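You operate a simulated robot arm through the tools that you are given. There is no shell and no other tool.

You run a simulated two-armed robot. Do the job below in one go: nothing can be reset, and whatever is moved stays where it is left.

Task
Vent the cap, couple the hose and pump the tank up to FULL.
Fine: at the oil unit, the yellow cap and the red-collar hose; the level ends inside the FULL band; then hose back from FILL to REST and cap sealed; no oil spilt.

Only the result counts: the job must be done as asked and must still hold three seconds after the hand-in. Knocking over, shifting, dropping, spilling or breaking anything else fails it. Lids that push on must go on centred and level and be pressed home; caps that screw on are set level and turned clockwise until they are tight.

Robot
Two 7-joint arms with two-finger grippers on one trunk, hanging from a carriage that runs on a gantry, over the field with the corners [-0.298, 1.203], [0.008, -0.04], [2.63, 0.606], [2.324, 1.848] (x, y) and turns from -6.004 to 6.004 rad about z. Base frame: it is fixed where the carriage stands at the start and does not move with it; the origin is on the floor, on the carriage's upright axis, x ahead of it, y to its left, z up. Lengths are in m, angles in rad, forces in N, time in s.
The left shoulder is at the start at [0.04, 0.158, 1.227], the right one opposite. With the tool pointing down near the work surface each hand reaches from about 0.2 to 0.6 m from the robot's upright axis, wherever it stands, measured 20 degrees to its own side. Places, roughly: black knob marked rpm [3.5, 0.8, 1.4]; black knob marked tight free [3.3, 0.9, 0.9]; blue button marked prime filter [3.2, 0.6, 0.8]; coupling with red collar (4x3x7 cm) [3.3, 0.8, 1]; green button marked drive start [3.5, 0.9, 1.3]; green lever marked supply [3.2, 0.8, 0.8]; grey cabinet with sight tube [3.3, 0.9, 0.8]; orange paddle [3, 1.1, 0.8]; purple knob marked in degrees [3.6, 0.6, 1.4]; rack of glasses [3.4, 1.2, 1.4]; sight tube [3.2, 0.9, 0.7]; steel lever with yellow grip [3.3, 0.6, 1.2]; stub marked fill [3.2, 1.1, 0.9]; stub marked rest [3.3, 0.8, 0.9]; switch marked cooler [3.6, 0.6, 1.3]; switch marked heater [3.6, 0.7, 1.3]; switch marked stirrer [3.6, 0.5, 1.3]; white slider [3.3, 1.3, 1.2]; yellow cap on steel neck [3.2, 1.3, 1]; yellow knob marked paddle catch [3.1, 1.1, 0.8]. Payload 1.96 kg a hand.
The TCP of each hand is the grasp point between the finger pads, 0.02 m short of the fingertips. In the tool frame z runs along the fingers and y along their closing line. Largest opening 0.072 m; the body of the gripper starts 0.038 m behind the TCP.
Orientation is that of the tool frame in the base frame, as [roll, pitch, yaw] about the fixed x, y, z axes, in that order (R = Rz(yaw) Ry(pitch) Rx(roll)). With the fingers straight down and closing along the base's y, the tool's x points along the base's -x, its y along +y and its z along -z.

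Tools
- The arms move only by the tool nudge_tool. It takes "left_moves", "right_moves" or both (then of equal length, played together; a hand with none holds still); each is a list of rows, each a list of 7 numbers: the shift along the base's x, y, z in m, then the turn, a rotation vector about the base's x, y, z in rad, then the opening in per cent of the stroke, from 0 (shut) to 100 (fully open). In form: [[x, y, z, rx, ry, rz, jaw], ...]. A call has 1 to 20 rows; each row is the pose to reach, as a shift and turn from the pose commanded when the call began. Rows are played at 5 a second. More than 0.05 m and 0.15 rad between two rows, or a gripper value outside its range, and nothing of the call is played. A pose out of reach is approached as far as the arm can. The call stops where the force on the tool passes 90 N (or 10 N more than at its start, if that is more) or the arm is blocked; 0.2 s more then pass. The fingers move at their own pace (about 0.045 m/s each) and stop on an object; they squeeze with about 35 N. The grip force told is the motor's: it shows also when the fingers shut on nothing. Time passes only in rows, and 0.2 s behind the last, so rows that repeat a pose let the fingers close. It gives the time, the measured TCP pose, the force on the tool (base axes), the opening and the grip force at its end, in the units of the frame above (readings bear some noise), with the torque about the TCP (base axes, N m) and any sound that the robot's microphone picked up.
- Cameras (640 x 400 px; columns grow to the right, rows downward): "scene" is now at [0.2413, -0.0144, 1.6141]; the picture's right is [-0.13, -0.99, 0.00], its down [-0.72, 0.09, -0.69] and it looks along [0.69, -0.09, -0.72] (base axes); focal length 246 px, centre (320, 200). "left" rides on the left gripper at [0.071, -0.019, -0.082] in its tool frame; the picture's right is [0.26, 0.97, 0.00], its down [-0.67, 0.18, -0.72] and it looks along [-0.69, 0.19, 0.70] (tool axes); focal length 280 px, centre (320, 200). "right" rides on the right gripper at [0.071, 0.019, -0.082] in its tool frame; the picture's right is [-0.26, 0.97, 0.00], its down [-0.67, -0.18, -0.71] and it looks along [-0.69, -0.19, 0.70] (tool axes); focal length 280 px, centre (320, 200).
- capture(camera): a new picture of that camera. It takes no simulated time.
- slide_trunk(by): slides the trunk up (or, below 0, down) by that many m; the arms and the scene camera ride with it, the base frame stays. It gives what a move gives, with no picture.
- roll_base(legs): drives the robot by 1 to 6 legs, each [ahead, left, turn to the left] in m, m and rad, along the robot's own axes; the way and the turn of a leg run together, so that a leg with both is an arc; at most 1.5 m and 3.142 rad a leg. The arms and the cameras ride along, it lands a little off, and it stops where it bumps. It keeps to its track: a leg is cut to what the track allows. It gives what a move gives.
- head_to(pan, tilt): turns the head with the scene camera to pan (to the left, within 1.501 rad either way) and tilt (down, from -0.506 to 1.204), counted from straight ahead of the robot. It gives what a move gives.
- pixel_to_xyz(camera, pixels): for up to 12 pixels [column, row] of the newest picture of that camera ("zoom" is the newest enlarged one), the place [x, y, z] in the base frame of the surface seen there, good to about 0.002 m, but the place of the scene camera against the robot may be out by one fixed shift of up to 0.025 m in any direction. It takes no simulated time.
- close_up(camera, box): a new picture of the part [left, top, right, bottom] of that camera's present view, enlarged. It takes no simulated time.
- close_job(): hands the job in; it is judged then, once.

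Leave the grippers open and the arms clear of the work at the hand-in unless told otherwise.

The tools are called after ">>>" by a JSON object that holds its "api" and its "payload". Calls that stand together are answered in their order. nudge_tool: Moves the arms, as the interface text tells. Its arguments: {"type":"object","properties":{"left_moves":{"type":"array"},"right_moves":{"type":"array"}},"required":[]} The other tools are called the same way: slide_trunk (by) slides the trunk up or down; roll_base (legs) drives the base; head_to (pan, tilt) turns the head that bears the scene camera; capture (camera) takes a picture; pixel_to_xyz (camera, pixels) gives the place of the surface under pixels of a picture; close_up (camera, box) takes an enlarged picture of a part of a camera's view; close_job () hands the job in.

At the start:

```text
time: 0.0
left_position: [0.3814, 0.1415, 1.1348]
left_tool_rot: [3.141, 0.0, -3.141]
left_wrist_force: [-0.4, 0.5, 0.9]
left_wrist_torque: [0.0, -0.03, -0.03]
left_finger_gap: 0.0719
left_finger_force: 0.0
right_position: [0.3393, -0.142, 1.2072]
right_tool_rot: [3.141, 0.002, -3.141]
right_wrist_force: [-0.5, 0.7, 0.2]
right_wrist_torque: [0.01, 0.02, -0.01]
right_finger_gap: 0.0719
right_finger_force: 0.1
trunk travel left (down, up): [-0.55, 0.29]
robot x, y, heading: [-0.0009, 0.0019, 0.002]
head pan, tilt: [-0.131, 0.806]
```

scene: 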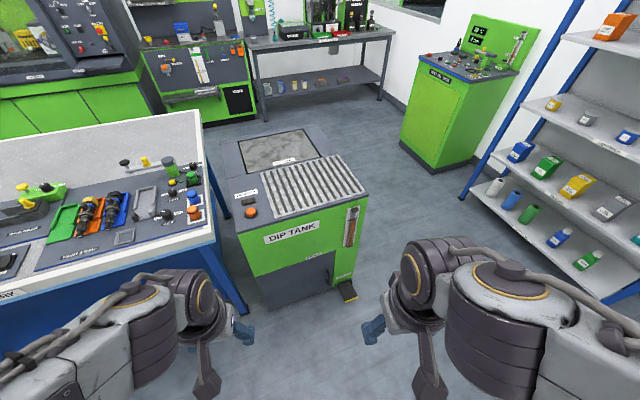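
right: 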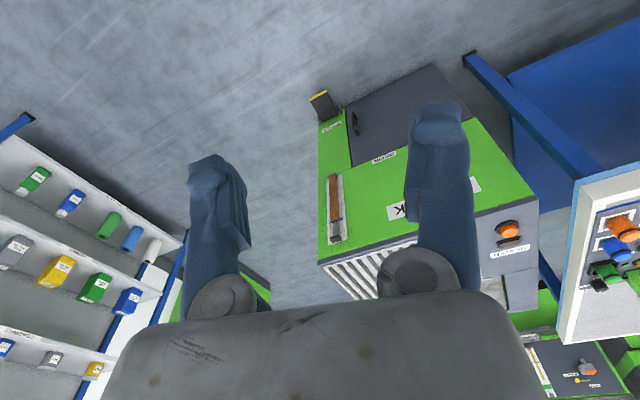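
left: 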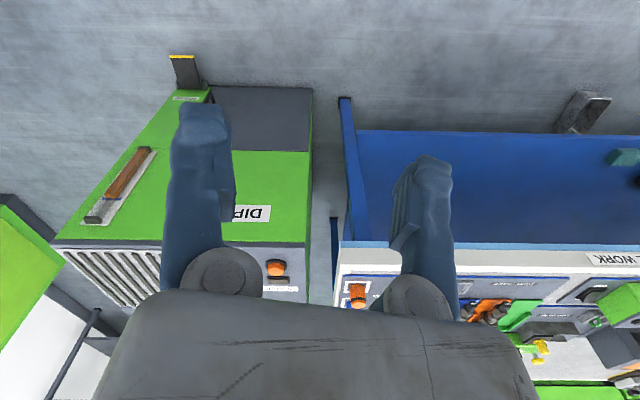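

I begin by looking toward the oil unit, which should be at about [3.2, 1.0, 0.9]. I tilt the head up a little and pan left to see it.

>>> {"api": "head_to", "payload": {"pan": 0.3, "tilt": 0.35}}

>>> {"api": "capture", "payload": {"camera": "scene"}}

```text
time: 0.9
left_position: [0.382, 0.1409, 1.1342]
left_tool_rot: [3.141, 0.001, -3.141]
left_wrist_force: [-0.3, 1.2, -0.5]
left_wrist_torque: [-0.01, 0.0, -0.03]
left_finger_gap: 0.0719
left_finger_force: 0.0
right_position: [0.3386, -0.1428, 1.2071]
right_tool_rot: [-3.141, 0.0, -3.141]
right_wrist_force: [0.2, -0.8, -0.4]
right_wrist_torque: [0.01, 0.0, 0.01]
right_finger_gap: 0.0724
right_finger_force: 0.1
trunk travel left (down, up): [-0.55, 0.29]
robot x, y, heading: [-0.0007, 0.0033, 0.001]
head pan, tilt: [0.3, 0.351]
```

```text
taken
```

scene: 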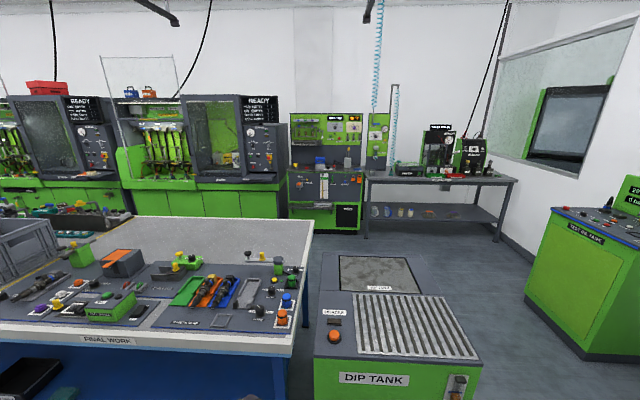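

The oil unit looks to be the green cabinet at columns 288–362, rows 110–235. I take an enlarged view.

>>> {"api": "close_up", "payload": {"camera": "scene", "box": [260, 100, 400, 245]}}

>>> {"api": "close_up", "payload": {"camera": "scene", "box": [285, 160, 370, 215]}}

```text
2.76 times, centred on (330, 172) of scene
```

zoom: 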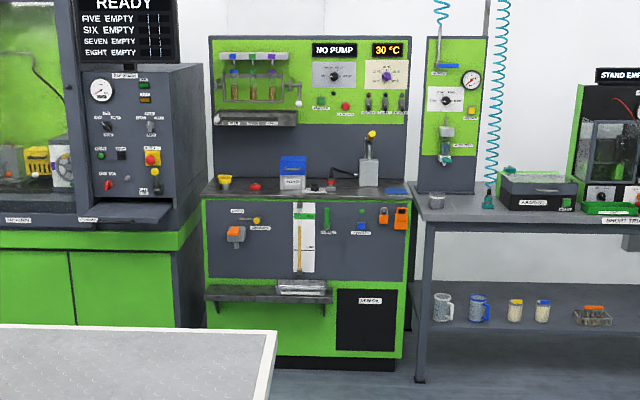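

```text
7.27 times, centred on (328, 188) of scene
```

zoom: 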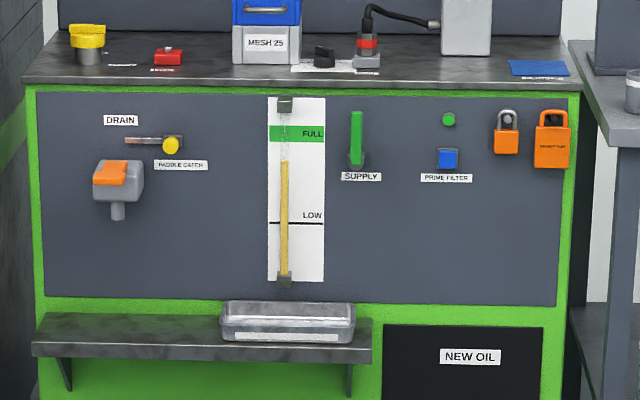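

I read places of the unit's parts from this enlarged picture.

>>> {"api": "pixel_to_xyz", "payload": {"camera": "zoom", "pixels": [[90, 35], [168, 55], [265, 45], [325, 58], [367, 60], [357, 140], [447, 160], [118, 180], [310, 135], [45, 120], [560, 280], [30, 80]]}}

>>> {"api": "pixel_to_xyz", "payload": {"camera": "scene", "pixels": [[313, 225], [308, 240], [292, 345], [310, 253], [245, 255], [262, 250], [277, 262], [185, 255], [120, 262], [320, 320], [480, 355], [410, 350]]}}

```text
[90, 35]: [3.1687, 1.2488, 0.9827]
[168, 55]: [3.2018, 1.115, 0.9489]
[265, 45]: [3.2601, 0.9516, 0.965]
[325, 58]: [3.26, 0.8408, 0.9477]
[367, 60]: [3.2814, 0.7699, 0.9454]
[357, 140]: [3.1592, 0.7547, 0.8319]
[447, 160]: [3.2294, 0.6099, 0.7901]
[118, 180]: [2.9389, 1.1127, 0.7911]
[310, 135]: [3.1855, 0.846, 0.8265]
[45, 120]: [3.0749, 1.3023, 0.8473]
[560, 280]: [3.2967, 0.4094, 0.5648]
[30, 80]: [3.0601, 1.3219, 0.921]
```

```text
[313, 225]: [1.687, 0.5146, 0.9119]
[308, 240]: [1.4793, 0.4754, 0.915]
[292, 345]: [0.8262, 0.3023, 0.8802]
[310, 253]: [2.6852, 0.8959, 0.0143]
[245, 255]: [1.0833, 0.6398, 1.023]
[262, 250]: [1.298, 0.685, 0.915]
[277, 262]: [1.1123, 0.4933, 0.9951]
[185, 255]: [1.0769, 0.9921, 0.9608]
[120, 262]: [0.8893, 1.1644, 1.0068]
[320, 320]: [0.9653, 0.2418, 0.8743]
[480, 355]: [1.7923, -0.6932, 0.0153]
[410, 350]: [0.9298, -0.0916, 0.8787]
```

The unit's front panel runs from [3.075, 1.302] to [3.297, 0.409], so it faces a heading of about 0.243 rad. I raise the trunk so the arms clear the bench and tank, and then drive toward it.

>>> {"api": "slide_trunk", "payload": {"by": 0.28}}

>>> {"api": "roll_base", "payload": {"legs": [[0, 0, 0.243], [1.1, 0.0, 0], [0.9, 0.08, 0]]}}

>>> {"api": "head_to", "payload": {"pan": 0.0, "tilt": 0.6}}

>>> {"api": "capture", "payload": {"camera": "scene"}}

```text
time: 3.7
left_position: [0.3809, 0.1421, 1.4136]
left_tool_rot: [3.14, -0.001, -3.141]
left_wrist_force: [0.5, -0.9, -0.1]
left_wrist_torque: [0.01, -0.02, -0.04]
left_finger_gap: 0.072
left_finger_force: 0.0
right_position: [0.3394, -0.1435, 1.4879]
right_tool_rot: [-3.141, 0.001, -3.141]
right_wrist_force: [1.0, 0.5, 0.8]
right_wrist_torque: [-0.01, 0.02, 0.02]
right_finger_gap: 0.0719
right_finger_force: 0.1
trunk travel left (down, up): [-0.83, 0.01]
robot x, y, heading: [0.0004, 0.0039, -0.001]
head pan, tilt: [0.3, 0.351]
```

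```text
time: 14.6
left_position: [2.264, 0.8257, 1.4142]
left_tool_rot: [3.141, -0.001, -2.878]
left_wrist_force: [0.6, -0.4, -0.1]
left_wrist_torque: [0.0, 0.02, 0.02]
left_finger_gap: 0.0721
left_finger_force: 0.1
right_position: [2.2974, 0.5423, 1.4884]
right_tool_rot: [-3.141, 0.001, -2.876]
right_wrist_force: [-0.3, 0.3, 0.2]
right_wrist_torque: [0.0, 0.02, -0.02]
right_finger_gap: 0.0718
right_finger_force: 0.0
trunk travel left (down, up): [-0.83, 0.01]
robot x, y, heading: [1.9365, 0.5919, 0.268]
head pan, tilt: [0.3, 0.351]
```

```text
time: 15.4
left_position: [2.263, 0.8263, 1.4143]
left_tool_rot: [-3.141, 0.0, -2.875]
left_wrist_force: [-0.2, -0.2, 0.3]
left_wrist_torque: [-0.01, 0.0, -0.01]
left_finger_gap: 0.0719
left_finger_force: 0.0
right_position: [2.2969, 0.5424, 1.4877]
right_tool_rot: [-3.139, 0.002, -2.877]
right_wrist_force: [-0.9, 0.5, 0.3]
right_wrist_torque: [0.0, -0.02, 0.01]
right_finger_gap: 0.0721
right_finger_force: 0.0
trunk travel left (down, up): [-0.83, 0.01]
robot x, y, heading: [1.9296, 0.5918, 0.263]
head pan, tilt: [0.0, 0.6]
```

```text
taken
```

scene: 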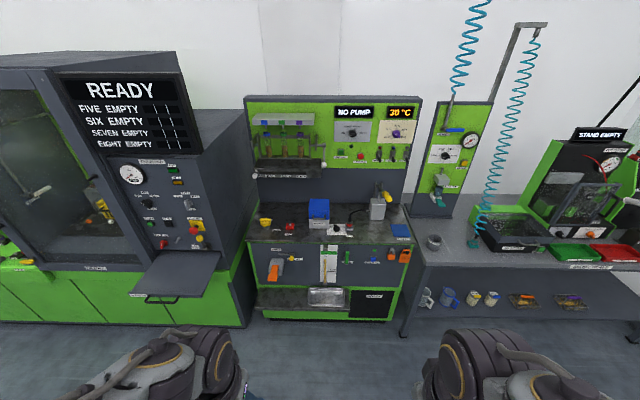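

Now the unit is in the middle at columns 244–420. I zoom in on the counter and panel.

>>> {"api": "close_up", "payload": {"camera": "scene", "box": [245, 175, 415, 281]}}

>>> {"api": "close_up", "payload": {"camera": "scene", "box": [245, 195, 333, 250]}}

>>> {"api": "close_up", "payload": {"camera": "scene", "box": [320, 180, 416, 240]}}

>>> {"api": "close_up", "payload": {"camera": "scene", "box": [245, 95, 420, 205]}}

```text
3.76 times, centred on (330, 228) of scene
```

zoom: 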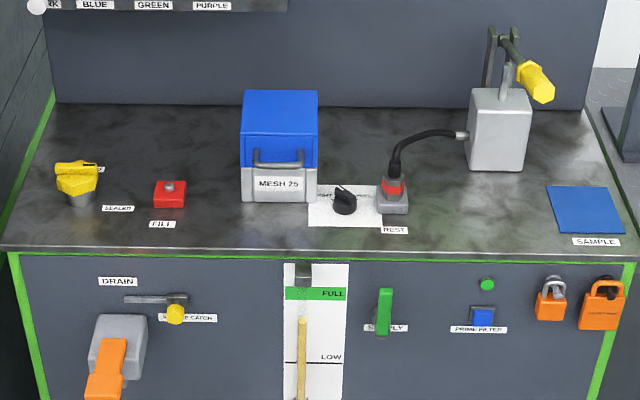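

```text
7.27 times, centred on (289, 222) of scene
```

zoom: 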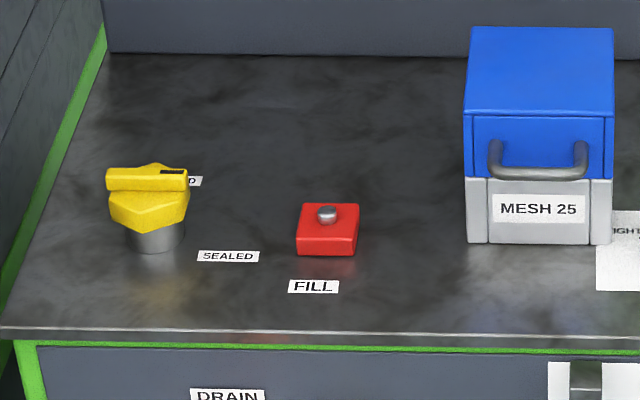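

```text
6.67 times, centred on (368, 210) of scene
```

zoom: 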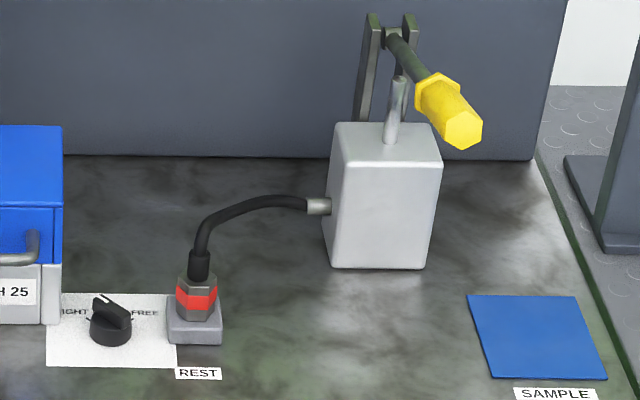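

```text
3.64 times, centred on (332, 150) of scene
```

zoom: 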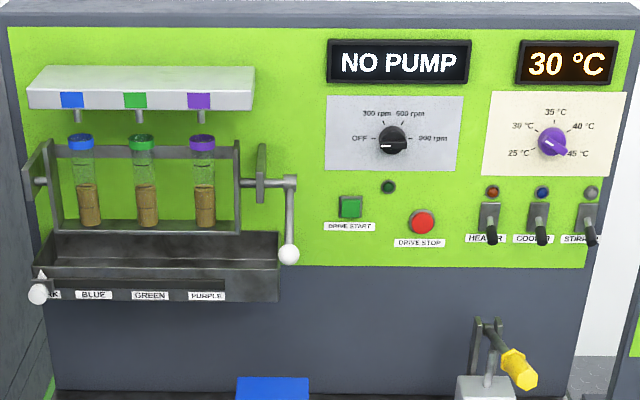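

The cap has a pointer bar with SEALED and another label behind it; the hose sits on REST; there is a TIGHT/FREE knob. Before driving closer I check how far the neighbouring machine sticks out.

>>> {"api": "pixel_to_xyz", "payload": {"camera": "scene", "pixels": [[160, 250], [205, 280], [185, 300], [240, 265], [247, 100], [320, 300], [330, 297], [272, 272], [380, 195], [440, 260], [250, 240], [415, 240]]}}

```text
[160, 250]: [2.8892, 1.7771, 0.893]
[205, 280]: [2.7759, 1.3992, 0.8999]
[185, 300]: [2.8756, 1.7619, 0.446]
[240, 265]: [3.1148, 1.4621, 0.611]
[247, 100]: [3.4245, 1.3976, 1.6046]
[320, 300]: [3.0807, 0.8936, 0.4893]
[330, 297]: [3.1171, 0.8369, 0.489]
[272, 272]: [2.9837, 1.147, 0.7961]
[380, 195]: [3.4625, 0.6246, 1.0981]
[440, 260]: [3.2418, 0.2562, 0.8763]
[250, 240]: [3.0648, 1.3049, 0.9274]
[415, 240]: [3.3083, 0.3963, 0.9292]
```

Clear space ahead at the arms' height (1.4 m). I drive ahead 0.4 m and straighten the heading, then tilt the head down.

>>> {"api": "roll_base", "payload": {"legs": [[0, 0, -0.022], [0.4, 0.0, 0]]}}

>>> {"api": "head_to", "payload": {"pan": 0.0, "tilt": 0.8}}

>>> {"api": "capture", "payload": {"camera": "scene"}}

```text
time: 18.3
left_position: [2.6547, 0.9133, 1.4144]
left_tool_rot: [3.14, -0.002, -2.903]
left_wrist_force: [0.0, 0.6, -0.5]
left_wrist_torque: [0.0, 0.05, 0.01]
left_finger_gap: 0.0719
left_finger_force: 0.1
right_position: [2.6818, 0.6269, 1.4877]
right_tool_rot: [3.141, 0.001, -2.901]
right_wrist_force: [-0.3, -0.7, 1.0]
right_wrist_torque: [-0.01, -0.01, 0.02]
right_finger_gap: 0.0719
right_finger_force: 0.0
trunk travel left (down, up): [-0.83, 0.01]
robot x, y, heading: [2.3171, 0.6817, 0.234]
head pan, tilt: [0.0, 0.6]
```

```text
time: 19.0
left_position: [2.656, 0.9132, 1.4146]
left_tool_rot: [-3.142, -0.001, -2.902]
left_wrist_force: [-0.1, -0.1, -0.1]
left_wrist_torque: [-0.01, -0.02, 0.01]
left_finger_gap: 0.0719
left_finger_force: 0.0
right_position: [2.6815, 0.6288, 1.4876]
right_tool_rot: [3.14, 0.001, -2.902]
right_wrist_force: [0.2, 0.2, -1.0]
right_wrist_torque: [-0.01, 0.01, -0.01]
right_finger_gap: 0.0718
right_finger_force: 0.1
trunk travel left (down, up): [-0.83, 0.01]
robot x, y, heading: [2.3197, 0.6837, 0.242]
head pan, tilt: [0.0, 0.799]
```

```text
taken
```

scene: 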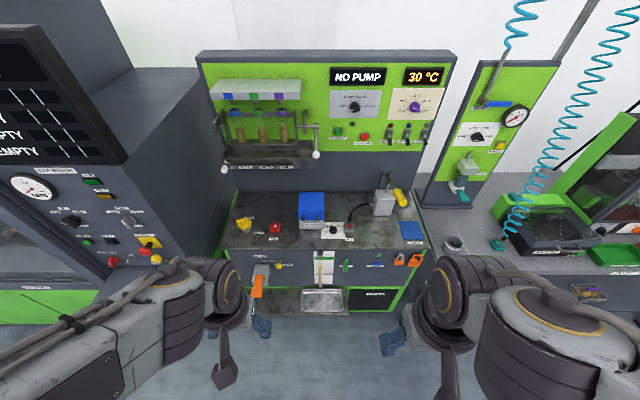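

Closer now. I zoom in on the cap, the FILL stub, the knob, the REST stub and the pump.

>>> {"api": "close_up", "payload": {"camera": "scene", "box": [225, 205, 305, 255]}}

>>> {"api": "close_up", "payload": {"camera": "scene", "box": [315, 205, 379, 245]}}

>>> {"api": "close_up", "payload": {"camera": "scene", "box": [340, 160, 436, 220]}}

>>> {"api": "close_up", "payload": {"camera": "scene", "box": [240, 240, 432, 320]}}

```text
8.00 times, centred on (265, 230) of scene
```

zoom: 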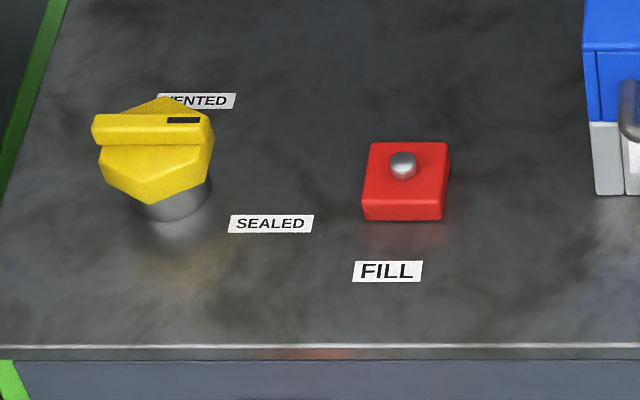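

```text
10.00 times, centred on (347, 225) of scene
```

zoom: 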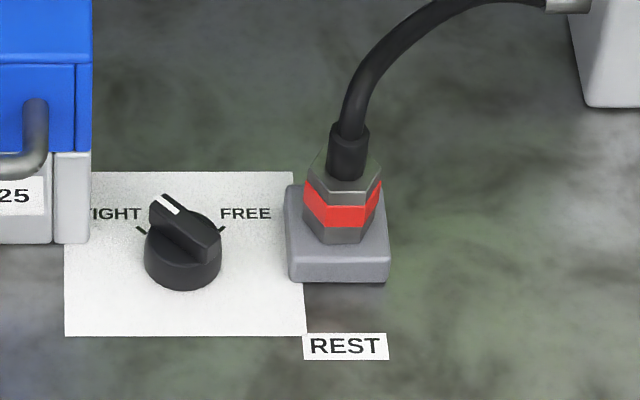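

```text
6.67 times, centred on (388, 190) of scene
```

zoom: 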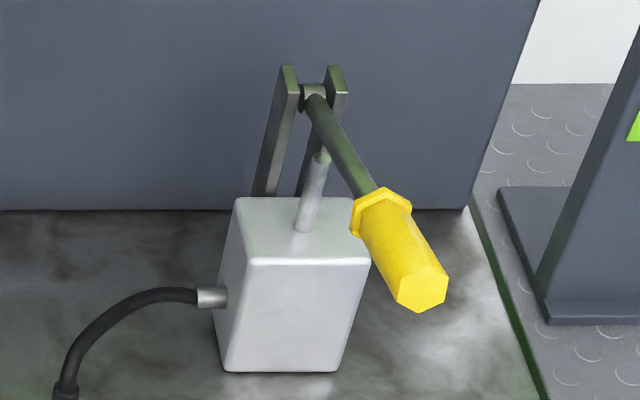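

```text
3.33 times, centred on (336, 280) of scene
```

zoom: 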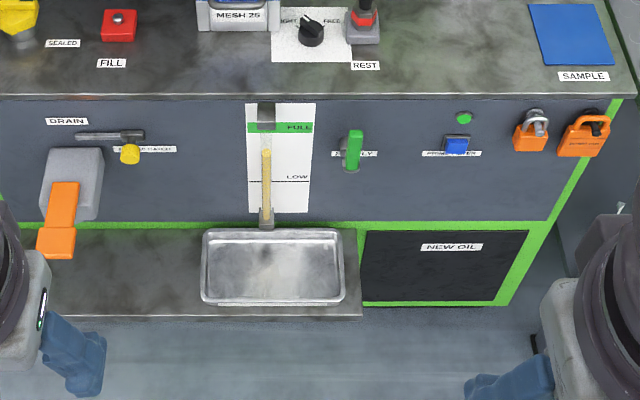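

The cap's black mark points at SEALED, VENTED is behind. The coupling with red collar sits on REST. I drive ahead to the edge of the track, then lower the trunk to bring the hands to working height.

>>> {"api": "roll_base", "payload": {"legs": [[0.27, 0.1, 0]]}}

>>> {"api": "slide_trunk", "payload": {"by": -0.2}}

>>> {"api": "capture", "payload": {"camera": "left"}}

>>> {"api": "capture", "payload": {"camera": "right"}}

>>> {"api": "capture", "payload": {"camera": "scene"}}

```text
time: 21.0
left_position: [2.8988, 1.075, 1.4137]
left_tool_rot: [-3.142, -0.001, -2.904]
left_wrist_force: [0.7, -0.7, 0.2]
left_wrist_torque: [-0.04, -0.02, 0.02]
left_finger_gap: 0.0721
left_finger_force: 0.1
right_position: [2.9242, 0.7885, 1.4873]
right_tool_rot: [3.14, 0.0, -2.903]
right_wrist_force: [0.0, 0.2, -0.9]
right_wrist_torque: [-0.01, 0.01, -0.01]
right_finger_gap: 0.072
right_finger_force: 0.1
trunk travel left (down, up): [-0.83, 0.01]
robot x, y, heading: [2.5582, 0.8493, 0.238]
head pan, tilt: [0.0, 0.799]
```

```text
time: 23.2
left_position: [2.8987, 1.074, 1.2142]
left_tool_rot: [-3.141, 0.001, -2.902]
left_wrist_force: [-0.2, -0.7, -0.3]
left_wrist_torque: [0.01, 0.0, 0.02]
left_finger_gap: 0.0719
left_finger_force: 0.1
right_position: [2.9256, 0.7885, 1.2868]
right_tool_rot: [3.141, 0.003, -2.901]
right_wrist_force: [0.4, 0.2, 0.5]
right_wrist_torque: [-0.02, -0.02, -0.02]
right_finger_gap: 0.0719
right_finger_force: 0.1
trunk travel left (down, up): [-0.63, 0.21]
robot x, y, heading: [2.5583, 0.8444, 0.238]
head pan, tilt: [0.0, 0.799]
```

```text
taken
```

left: 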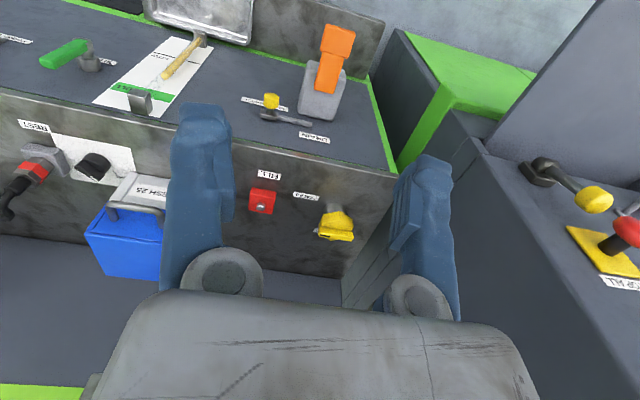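

```text
taken
```

right: 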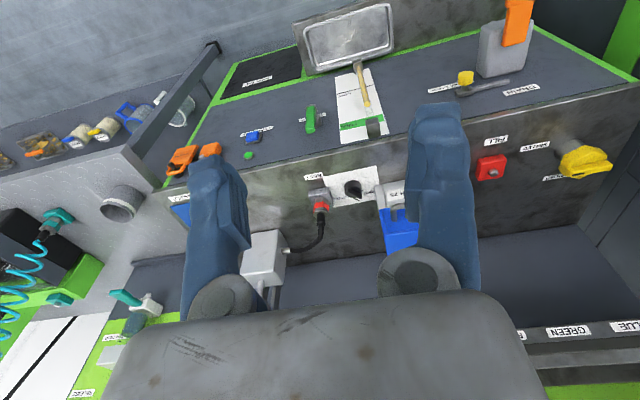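

```text
taken
```

scene: 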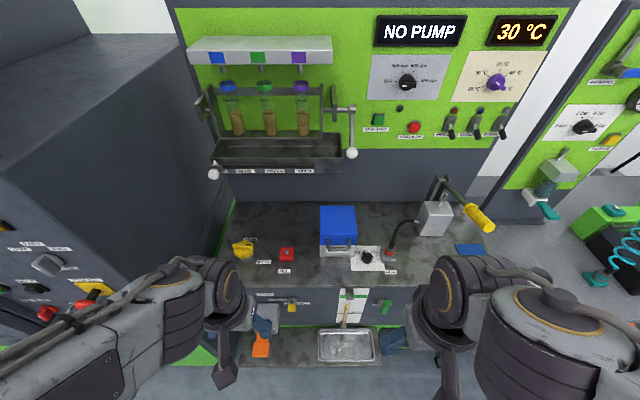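

Both wrist cameras see the unit. I read places from the left camera (cap at (337,222), FILL nub at (262,205), SEALED label, etc.) and from the right one (coupling, knob), and the same points from the scene camera to find the fixed shift.

>>> {"api": "pixel_to_xyz", "payload": {"camera": "left", "pixels": [[337, 222], [335, 235], [261, 207], [263, 192], [306, 196], [269, 175], [132, 190], [110, 232], [140, 98], [380, 172]]}}

>>> {"api": "pixel_to_xyz", "payload": {"camera": "right", "pixels": [[320, 207], [320, 195], [353, 188], [492, 172], [492, 160], [585, 160], [583, 150], [310, 118], [265, 240], [362, 122], [315, 175], [497, 140]]}}

>>> {"api": "pixel_to_xyz", "payload": {"camera": "scene", "pixels": [[242, 250], [287, 254], [285, 271], [367, 257], [390, 254], [391, 271], [337, 212], [437, 206], [480, 217], [384, 306], [262, 263]]}}

```text
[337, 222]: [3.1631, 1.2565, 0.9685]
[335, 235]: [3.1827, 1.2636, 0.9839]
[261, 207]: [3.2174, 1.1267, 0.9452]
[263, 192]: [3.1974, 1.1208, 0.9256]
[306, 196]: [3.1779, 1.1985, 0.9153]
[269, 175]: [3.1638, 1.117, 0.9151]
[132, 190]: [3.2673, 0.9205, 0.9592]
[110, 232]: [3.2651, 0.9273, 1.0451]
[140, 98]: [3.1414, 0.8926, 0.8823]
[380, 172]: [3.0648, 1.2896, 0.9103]
```

```text
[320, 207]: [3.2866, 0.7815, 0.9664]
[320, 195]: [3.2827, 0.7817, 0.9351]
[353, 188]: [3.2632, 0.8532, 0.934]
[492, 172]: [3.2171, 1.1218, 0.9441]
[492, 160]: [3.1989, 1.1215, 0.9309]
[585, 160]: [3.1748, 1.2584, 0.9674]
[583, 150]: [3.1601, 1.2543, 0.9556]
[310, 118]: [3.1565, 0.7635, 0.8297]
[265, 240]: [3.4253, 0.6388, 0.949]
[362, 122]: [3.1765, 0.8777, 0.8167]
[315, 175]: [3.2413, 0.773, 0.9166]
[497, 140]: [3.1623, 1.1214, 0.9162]
```

```text
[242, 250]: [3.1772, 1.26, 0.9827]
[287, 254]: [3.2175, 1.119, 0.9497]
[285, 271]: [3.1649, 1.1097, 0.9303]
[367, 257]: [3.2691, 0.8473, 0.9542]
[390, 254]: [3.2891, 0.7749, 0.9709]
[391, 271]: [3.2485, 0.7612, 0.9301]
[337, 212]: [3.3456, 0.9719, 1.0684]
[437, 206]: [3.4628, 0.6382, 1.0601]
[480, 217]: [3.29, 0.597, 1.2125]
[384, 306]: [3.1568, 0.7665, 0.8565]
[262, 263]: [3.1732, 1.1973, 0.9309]
```

The scene camera sits about +0.013 m high against the wrist cameras; otherwise they agree. Before reaching the left arm out, I check how near the neighbouring machine at the left is.

>>> {"api": "pixel_to_xyz", "payload": {"camera": "scene", "pixels": [[60, 265], [92, 290], [48, 312], [110, 240], [195, 200], [180, 90], [210, 220], [20, 225], [212, 172], [352, 152], [190, 45], [215, 165]]}}

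>>> {"api": "close_up", "payload": {"camera": "left", "box": [230, 150, 390, 250]}}

>>> {"api": "close_up", "payload": {"camera": "right", "box": [230, 140, 390, 240]}}

```text
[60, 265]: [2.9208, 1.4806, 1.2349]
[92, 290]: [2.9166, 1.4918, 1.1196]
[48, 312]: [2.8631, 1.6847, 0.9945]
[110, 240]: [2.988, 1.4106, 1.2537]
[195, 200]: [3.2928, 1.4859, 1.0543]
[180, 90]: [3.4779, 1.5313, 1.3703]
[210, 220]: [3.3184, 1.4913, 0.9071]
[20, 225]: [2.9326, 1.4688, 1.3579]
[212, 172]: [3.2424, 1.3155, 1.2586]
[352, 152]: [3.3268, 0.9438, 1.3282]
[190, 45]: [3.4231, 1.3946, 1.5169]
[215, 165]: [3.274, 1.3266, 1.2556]
```

```text
4.00 times, centred on (310, 200) of left
```

zoom: 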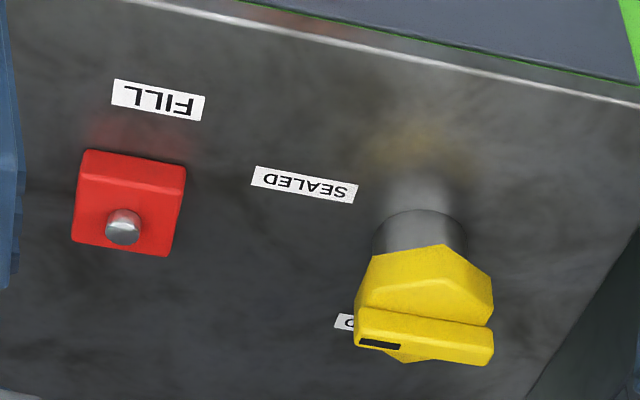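

```text
4.00 times, centred on (310, 190) of right
```

zoom: 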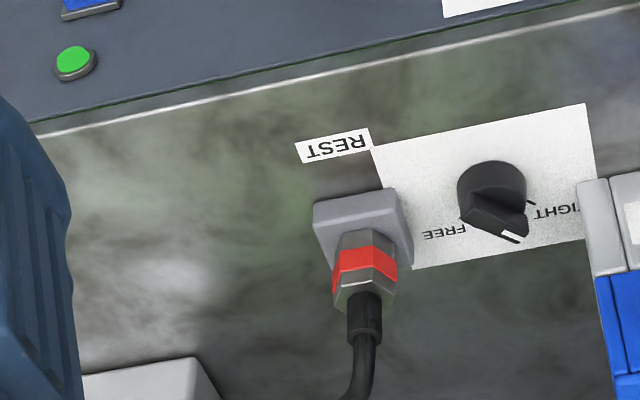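

The white ball of the rack slider is near [3.25, 1.32, 1.245], close above the cap, so I must keep clear of it. I take an enlarged left view again and read points on the cap.

>>> {"api": "close_up", "payload": {"camera": "left", "box": [230, 150, 390, 250]}}

>>> {"api": "pixel_to_xyz", "payload": {"camera": "zoom", "pixels": [[360, 322], [490, 335], [425, 325], [380, 345], [420, 262], [360, 295], [490, 290], [417, 235], [305, 185], [345, 322], [122, 228], [420, 195]]}}

>>> {"api": "close_up", "payload": {"camera": "scene", "box": [215, 225, 311, 285]}}

>>> {"api": "pixel_to_xyz", "payload": {"camera": "zoom", "pixels": [[190, 100], [210, 130], [155, 130], [120, 180], [235, 165]]}}

```text
4.00 times, centred on (310, 200) of left
```

zoom: 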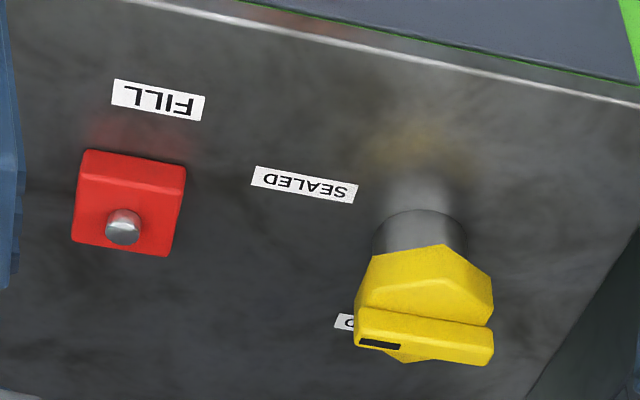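

```text
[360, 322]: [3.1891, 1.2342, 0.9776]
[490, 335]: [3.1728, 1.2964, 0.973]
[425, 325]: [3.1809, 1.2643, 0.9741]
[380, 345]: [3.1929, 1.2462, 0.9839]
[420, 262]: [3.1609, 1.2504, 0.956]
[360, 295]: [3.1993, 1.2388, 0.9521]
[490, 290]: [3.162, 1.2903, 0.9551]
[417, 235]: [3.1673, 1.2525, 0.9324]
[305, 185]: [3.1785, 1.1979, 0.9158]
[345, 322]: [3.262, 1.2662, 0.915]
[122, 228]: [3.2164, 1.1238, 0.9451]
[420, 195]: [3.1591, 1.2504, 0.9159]
```

```text
6.67 times, centred on (263, 255) of scene
```

zoom: 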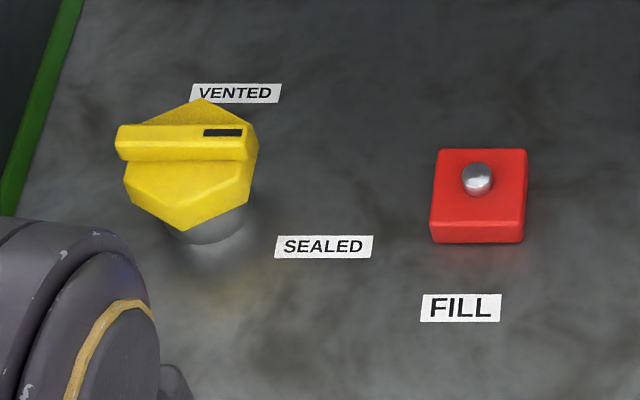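

```text
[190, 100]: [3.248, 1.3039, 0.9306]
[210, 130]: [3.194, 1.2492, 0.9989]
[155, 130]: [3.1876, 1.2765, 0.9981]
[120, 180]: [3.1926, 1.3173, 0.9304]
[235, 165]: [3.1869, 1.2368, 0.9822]
```

The cap's centre is about [3.187, 1.266], bar top z≈0.984, the bar lies along the unit's length with its mark toward SEALED; VENTED lies straight behind, so it needs a quarter turn anticlockwise. To bring the left shoulder nearer, I turn the robot right by 1.0 rad and move it toward the cap's side.

>>> {"api": "roll_base", "payload": {"legs": [[0, 0, -1.0], [-0.15, 0.105, 0]]}}

>>> {"api": "head_to", "payload": {"pan": 0.9, "tilt": 0.8}}

>>> {"api": "capture", "payload": {"camera": "scene"}}

>>> {"api": "capture", "payload": {"camera": "left"}}

```text
time: 27.3
left_position: [2.8981, 0.8663, 1.2141]
left_tool_rot: [-3.141, 0.0, 2.38]
left_wrist_force: [-0.5, 0.1, 0.1]
left_wrist_torque: [-0.01, -0.03, 0.02]
left_finger_gap: 0.0719
left_finger_force: 0.1
right_position: [2.672, 0.6901, 1.2874]
right_tool_rot: [-3.142, 0.0, 2.382]
right_wrist_force: [-0.3, 0.0, 0.2]
right_wrist_torque: [-0.01, -0.02, 0.02]
right_finger_gap: 0.0719
right_finger_force: 0.0
trunk travel left (down, up): [-0.63, 0.21]
robot x, y, heading: [2.5218, 1.0271, -0.762]
head pan, tilt: [0.0, 0.799]
```

```text
time: 28.5
left_position: [2.8979, 0.8672, 1.2148]
left_tool_rot: [3.141, 0.001, 2.381]
left_wrist_force: [-1.4, -1.0, 0.7]
left_wrist_torque: [0.0, -0.01, 0.05]
left_finger_gap: 0.0723
left_finger_force: 0.0
right_position: [2.6726, 0.69, 1.2882]
right_tool_rot: [-3.141, -0.001, 2.38]
right_wrist_force: [0.7, -0.8, 0.3]
right_wrist_torque: [0.01, 0.0, -0.01]
right_finger_gap: 0.0723
right_finger_force: 0.0
trunk travel left (down, up): [-0.63, 0.21]
robot x, y, heading: [2.5284, 1.0264, -0.761]
head pan, tilt: [0.901, 0.799]
```

```text
taken
```

scene: 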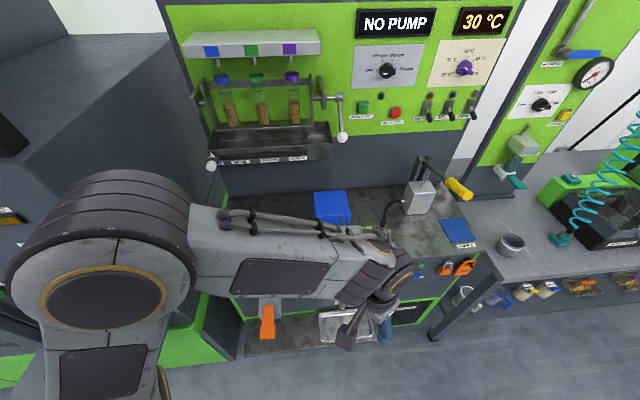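

```text
taken
```

left: 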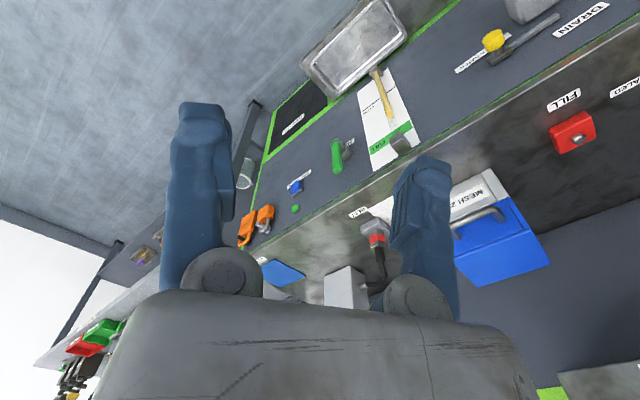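

The elbow of the left arm now shows at (110, 270). I read where it and the forearm are.

>>> {"api": "pixel_to_xyz", "payload": {"camera": "scene", "pixels": [[105, 290], [30, 250], [190, 250], [300, 270], [345, 320], [385, 250], [120, 190], [60, 380], [10, 215], [210, 165], [340, 138], [230, 210]]}}

```text
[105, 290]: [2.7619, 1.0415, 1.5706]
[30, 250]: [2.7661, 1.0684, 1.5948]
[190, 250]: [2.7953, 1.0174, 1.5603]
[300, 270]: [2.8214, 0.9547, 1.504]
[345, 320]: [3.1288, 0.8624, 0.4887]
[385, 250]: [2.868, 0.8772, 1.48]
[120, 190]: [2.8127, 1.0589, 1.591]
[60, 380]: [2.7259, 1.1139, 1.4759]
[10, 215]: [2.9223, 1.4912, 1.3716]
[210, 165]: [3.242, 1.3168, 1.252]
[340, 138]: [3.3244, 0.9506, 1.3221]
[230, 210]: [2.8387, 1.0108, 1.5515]
```

The left arm is elbow-up (elbow at z≈1.57), with the wrist about 0.21 m above the TCP, so nothing is near. I bring the left hand in front of the cap and turn it so that the fingers will close across the cap's bar.

>>> {"api": "nudge_tool", "payload": {"left_moves": [[0.0067, 0.0404, -0.008, 0, 0, -0.0711, 100], [0.0133, 0.0808, -0.016, 0, 0, -0.1422, 100], [0.02, 0.1212, -0.024, 0, 0, -0.2132, 100], [0.0267, 0.1616, -0.032, 0, 0, -0.2843, 100], [0.0333, 0.202, -0.04, 0, 0, -0.3554, 100], [0.04, 0.2424, -0.048, 0, 0, -0.4265, 100], [0.0466, 0.2828, -0.056, 0, 0, -0.4975, 100], [0.0533, 0.3232, -0.065, 0, 0, -0.5686, 100], [0.0533, 0.3232, -0.065, 0, 0, -0.5686, 100]]}}

>>> {"api": "capture", "payload": {"camera": "left"}}

>>> {"api": "capture", "payload": {"camera": "scene"}}

```text
time: 30.5
left_position: [2.9779, 1.1174, 1.1207]
left_tool_rot: [-3.141, -0.004, 1.811]
left_wrist_force: [0.3, 0.4, -0.6]
left_wrist_torque: [0.02, -0.02, -0.03]
left_finger_gap: 0.0721
left_finger_force: 0.1
left hand out of reach, approached as far as the arm can: row 6, 7, 8, 9
right_position: [2.6712, 0.6904, 1.287]
right_tool_rot: [-3.141, 0.005, 2.38]
right_wrist_force: [-0.5, -0.1, -0.4]
right_wrist_torque: [-0.01, 0.0, 0.02]
right_finger_gap: 0.0721
right_finger_force: 0.1
trunk travel left (down, up): [-0.63, 0.21]
robot x, y, heading: [2.5252, 1.0285, -0.76]
head pan, tilt: [0.901, 0.799]
```

```text
taken
```

left: 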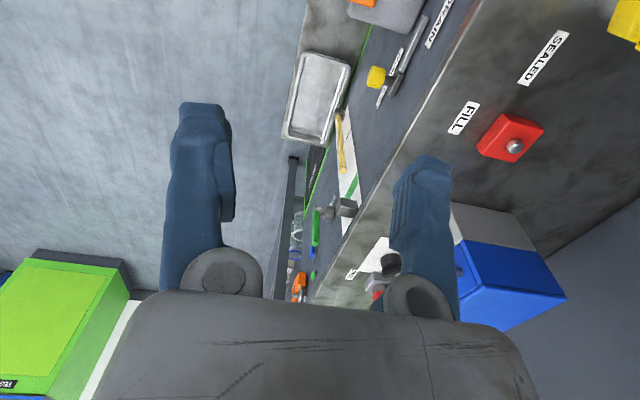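

```text
taken
```

scene: 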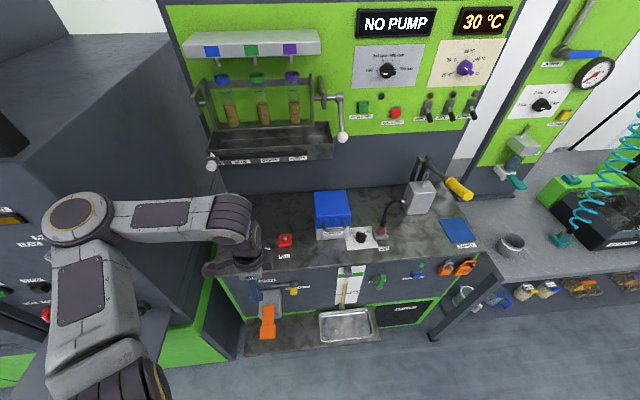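

The arm reports out of reach for the last rows, and the elbow has swung out to the left near (80, 215). I check where it is with respect to the machine.

>>> {"api": "pixel_to_xyz", "payload": {"camera": "scene", "pixels": [[78, 215], [50, 225], [150, 210], [225, 215], [245, 255], [90, 330], [110, 200], [60, 200]]}}

```text
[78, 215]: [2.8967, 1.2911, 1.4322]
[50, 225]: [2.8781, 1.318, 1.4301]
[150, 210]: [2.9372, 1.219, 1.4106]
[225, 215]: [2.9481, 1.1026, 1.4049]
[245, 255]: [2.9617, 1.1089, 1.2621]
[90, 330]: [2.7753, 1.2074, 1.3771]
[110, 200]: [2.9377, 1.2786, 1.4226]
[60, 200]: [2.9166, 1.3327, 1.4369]
```

The elbow is about 9 cm from the machine's corner, and this far-left pose is awkward. I take the hand back the same way, then use a smaller turn of the robot instead.

>>> {"api": "nudge_tool", "payload": {"left_moves": [[-0.0067, -0.0404, 0.008, 0, 0, 0.0711, 100], [-0.0133, -0.0808, 0.016, 0, 0, 0.1422, 100], [-0.02, -0.1212, 0.024, 0, 0, 0.2132, 100], [-0.0267, -0.1616, 0.032, 0, 0, 0.2843, 100], [-0.0333, -0.202, 0.04, 0, 0, 0.3554, 100], [-0.04, -0.2424, 0.048, 0, 0, 0.4265, 100], [-0.0466, -0.2828, 0.056, 0, 0, 0.4975, 100], [-0.0533, -0.3232, 0.065, 0, 0, 0.5686, 100], [-0.0533, -0.3232, 0.065, 0, 0, 0.5686, 100]]}}

```text
time: 32.5
left_position: [2.9222, 0.7917, 1.1863]
left_tool_rot: [3.141, 0.0, 2.381]
left_wrist_force: [0.9, -0.3, 0.6]
left_wrist_torque: [0.01, -0.04, 0.02]
left_finger_gap: 0.072
left_finger_force: 0.0
right_position: [2.6716, 0.6897, 1.2875]
right_tool_rot: [-3.141, 0.001, 2.381]
right_wrist_force: [-0.6, -0.3, -1.0]
right_wrist_torque: [0.0, -0.03, 0.01]
right_finger_gap: 0.0719
right_finger_force: 0.1
trunk travel left (down, up): [-0.63, 0.21]
robot x, y, heading: [2.5283, 1.0308, -0.758]
head pan, tilt: [0.901, 0.799]
```

The commanded pose follows what was reached, good. Now I turn the robot back left by 0.5 rad and shift a little to the right.

>>> {"api": "roll_base", "payload": {"legs": [[0, 0, 0.5], [0.03, -0.055, 0]]}}

>>> {"api": "head_to", "payload": {"pan": 0.5, "tilt": 0.8}}

>>> {"api": "capture", "payload": {"camera": "scene"}}

```text
time: 34.9
left_position: [3.0015, 0.9503, 1.1879]
left_tool_rot: [3.142, 0.0, 2.879]
left_wrist_force: [0.4, -0.7, 0.1]
left_wrist_torque: [-0.03, -0.01, 0.01]
left_finger_gap: 0.0721
left_finger_force: 0.1
right_position: [2.8303, 0.7402, 1.2877]
right_tool_rot: [-3.141, 0.002, 2.878]
right_wrist_force: [0.2, 0.4, 0.1]
right_wrist_torque: [0.0, -0.03, 0.02]
right_finger_gap: 0.0722
right_finger_force: 0.0
trunk travel left (down, up): [-0.63, 0.21]
robot x, y, heading: [2.54, 0.9675, -0.269]
head pan, tilt: [0.901, 0.799]
```

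```text
time: 35.7
left_position: [3.0029, 0.9506, 1.1865]
left_tool_rot: [-3.141, 0.0, 2.88]
left_wrist_force: [0.0, -0.8, -0.2]
left_wrist_torque: [0.02, -0.01, 0.02]
left_finger_gap: 0.0719
left_finger_force: 0.1
right_position: [2.8301, 0.741, 1.2878]
right_tool_rot: [3.141, 0.0, 2.879]
right_wrist_force: [0.8, 1.1, 0.3]
right_wrist_torque: [0.01, 0.0, 0.02]
right_finger_gap: 0.0717
right_finger_force: 0.0
trunk travel left (down, up): [-0.63, 0.21]
robot x, y, heading: [2.5409, 0.9663, -0.261]
head pan, tilt: [0.499, 0.799]
```

```text
taken
```

scene: 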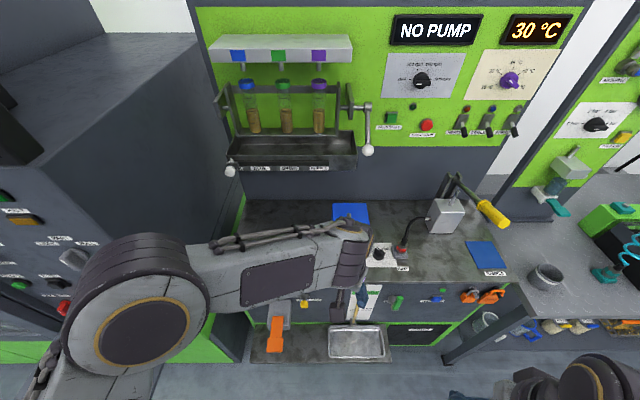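

The robot stands at heading −0.26 with the left hand at [3.003, 0.951, 1.187]. I move the left hand toward a point in front of and above the cap, half the way first.

>>> {"api": "nudge_tool", "payload": {"left_moves": [[0.016, 0.0377, -0.0125, 0, 0, 0, 100], [0.032, 0.0754, -0.025, 0, 0, 0, 100], [0.048, 0.113, -0.0375, 0, 0, 0, 100], [0.0643, 0.1508, -0.05, 0, 0, 0, 100], [0.0803, 0.1885, -0.0625, 0, 0, 0, 100]]}}

>>> {"api": "capture", "payload": {"camera": "scene"}}

>>> {"api": "capture", "payload": {"camera": "left"}}

>>> {"api": "pixel_to_xyz", "payload": {"camera": "scene", "pixels": [[100, 270], [60, 260], [130, 320], [180, 230], [200, 290], [280, 260]]}}

```text
time: 36.9
left_position: [3.0797, 1.1402, 1.1236]
left_tool_rot: [3.141, 0.0, 2.881]
left_wrist_force: [0.4, 0.3, 0.0]
left_wrist_torque: [-0.01, 0.01, 0.02]
left_finger_gap: 0.0718
left_finger_force: 0.0
right_position: [2.8317, 0.7395, 1.2886]
right_tool_rot: [3.141, 0.0, 2.881]
right_wrist_force: [-0.5, -0.6, 0.5]
right_wrist_torque: [-0.02, 0.01, 0.02]
right_finger_gap: 0.0721
right_finger_force: 0.1
trunk travel left (down, up): [-0.63, 0.21]
robot x, y, heading: [2.5402, 0.9665, -0.264]
head pan, tilt: [0.499, 0.799]
```

```text
taken
```

scene: 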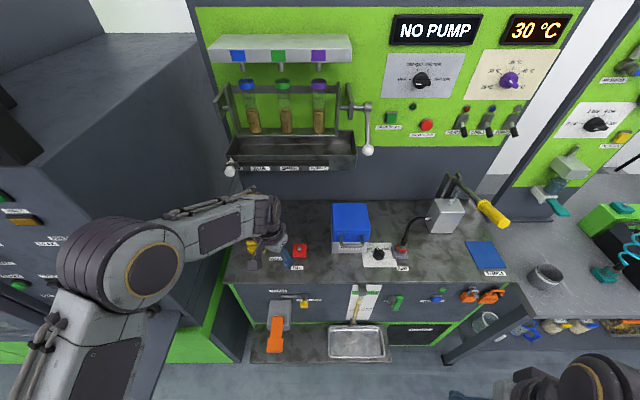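

```text
taken
```

left: 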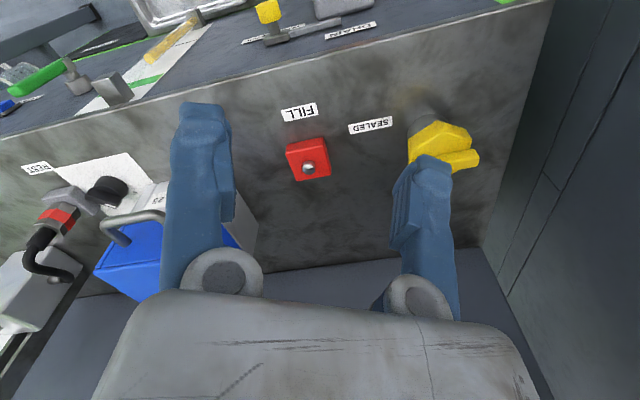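

```text
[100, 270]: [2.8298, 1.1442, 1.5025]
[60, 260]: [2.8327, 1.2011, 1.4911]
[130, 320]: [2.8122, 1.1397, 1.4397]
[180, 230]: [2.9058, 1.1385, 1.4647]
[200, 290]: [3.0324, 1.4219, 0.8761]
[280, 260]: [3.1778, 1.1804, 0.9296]
```

The elbow is at about [2.83, 1.17, 1.45], clear. I continue toward the point before the cap.

>>> {"api": "nudge_tool", "payload": {"left_moves": [[0.0172, 0.0375, -0.013, 0, 0, 0, 100], [0.0344, 0.075, -0.026, 0, 0, 0, 100], [0.0516, 0.1126, -0.04, 0, 0, 0, 100], [0.0516, 0.1126, -0.04, 0, 0, 0, 100]]}}

>>> {"api": "capture", "payload": {"camera": "scene"}}

>>> {"api": "capture", "payload": {"camera": "left"}}

```text
time: 37.9
left_position: [3.132, 1.2523, 1.0814]
left_tool_rot: [-3.141, 0.001, 2.879]
left_wrist_force: [-1.0, -0.4, 0.1]
left_wrist_torque: [-0.03, -0.01, -0.01]
left_finger_gap: 0.0719
left_finger_force: 0.0
right_position: [2.8303, 0.7416, 1.2882]
right_tool_rot: [3.142, 0.002, 2.88]
right_wrist_force: [0.3, 0.8, 1.0]
right_wrist_torque: [-0.01, 0.01, -0.03]
right_finger_gap: 0.0721
right_finger_force: 0.1
trunk travel left (down, up): [-0.63, 0.21]
robot x, y, heading: [2.5388, 0.9642, -0.265]
head pan, tilt: [0.499, 0.799]
```

```text
taken
```

scene: 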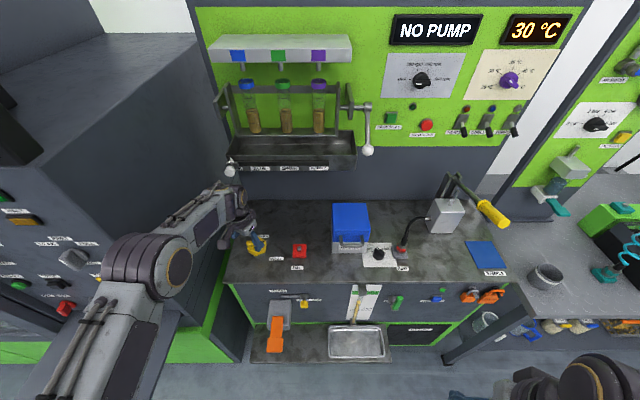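

```text
taken
```

left: 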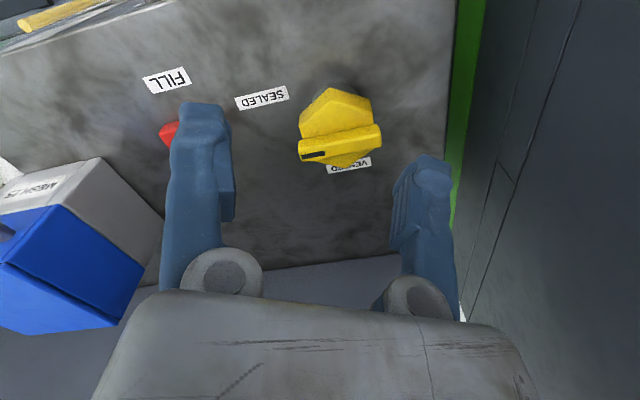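

Reached with the tool vertical. The cap lies at (340,135) in the left picture. I take an enlarged view and read its points.

>>> {"api": "close_up", "payload": {"camera": "left", "box": [260, 65, 420, 165]}}

>>> {"api": "pixel_to_xyz", "payload": {"camera": "zoom", "pixels": [[160, 335], [475, 265], [320, 290], [155, 360], [480, 305], [320, 340], [220, 355], [300, 380], [340, 210], [360, 408], [440, 180], [300, 100]]}}

```text
4.00 times, centred on (340, 115) of left
```

zoom: 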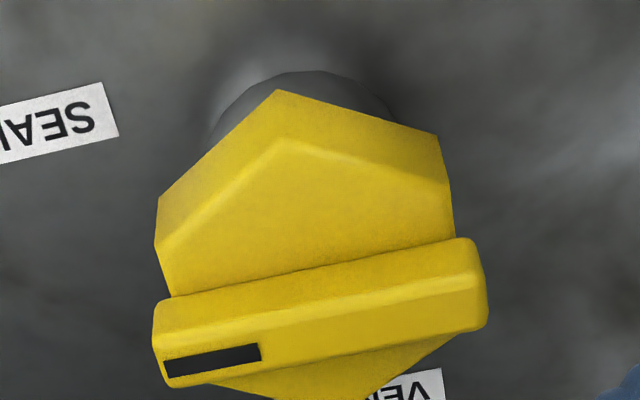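

```text
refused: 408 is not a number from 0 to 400
```

>>> {"api": "pixel_to_xyz", "payload": {"camera": "zoom", "pixels": [[170, 320], [465, 265], [320, 290], [180, 375], [470, 320], [320, 345], [220, 358], [300, 385], [340, 210], [278, 110], [440, 180], [172, 220]]}}

```text
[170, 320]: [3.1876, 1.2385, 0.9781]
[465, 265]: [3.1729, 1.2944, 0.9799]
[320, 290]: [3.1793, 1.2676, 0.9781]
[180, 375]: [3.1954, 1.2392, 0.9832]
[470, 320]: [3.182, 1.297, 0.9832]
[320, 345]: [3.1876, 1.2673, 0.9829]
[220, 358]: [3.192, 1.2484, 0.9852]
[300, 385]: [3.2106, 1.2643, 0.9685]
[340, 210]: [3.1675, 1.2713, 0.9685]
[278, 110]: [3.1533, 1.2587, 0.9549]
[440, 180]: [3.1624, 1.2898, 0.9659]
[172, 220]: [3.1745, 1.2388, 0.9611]
```

Bar top z≈0.983, hex top z≈0.9685, bar about 10 mm thick, centre about [3.184, 1.268]. To judge how much reach is left I read the elbow and wrist places in the scene picture.

>>> {"api": "pixel_to_xyz", "payload": {"camera": "scene", "pixels": [[150, 250], [180, 265], [125, 270], [215, 205], [238, 192], [244, 210], [248, 235], [205, 235], [230, 170], [60, 370]]}}

>>> {"api": "close_up", "payload": {"camera": "scene", "box": [80, 150, 304, 290]}}

```text
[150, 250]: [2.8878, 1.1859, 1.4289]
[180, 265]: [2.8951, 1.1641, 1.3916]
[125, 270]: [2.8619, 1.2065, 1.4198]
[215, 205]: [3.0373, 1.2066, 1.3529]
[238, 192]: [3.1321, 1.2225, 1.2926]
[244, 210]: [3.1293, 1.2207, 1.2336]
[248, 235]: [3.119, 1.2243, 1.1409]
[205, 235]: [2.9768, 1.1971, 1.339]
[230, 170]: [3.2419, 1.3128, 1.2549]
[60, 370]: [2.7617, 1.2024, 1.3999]
```

```text
2.86 times, centred on (192, 220) of scene
```

zoom: 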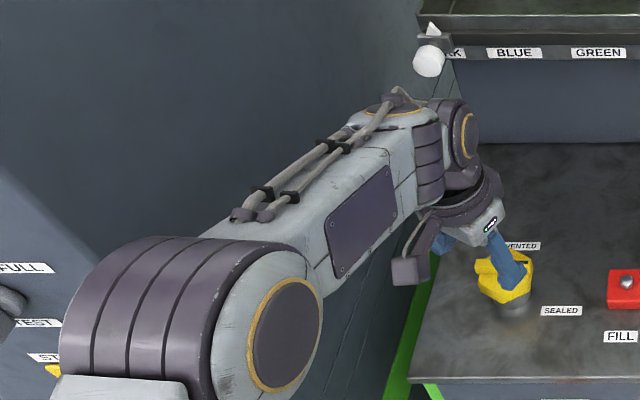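

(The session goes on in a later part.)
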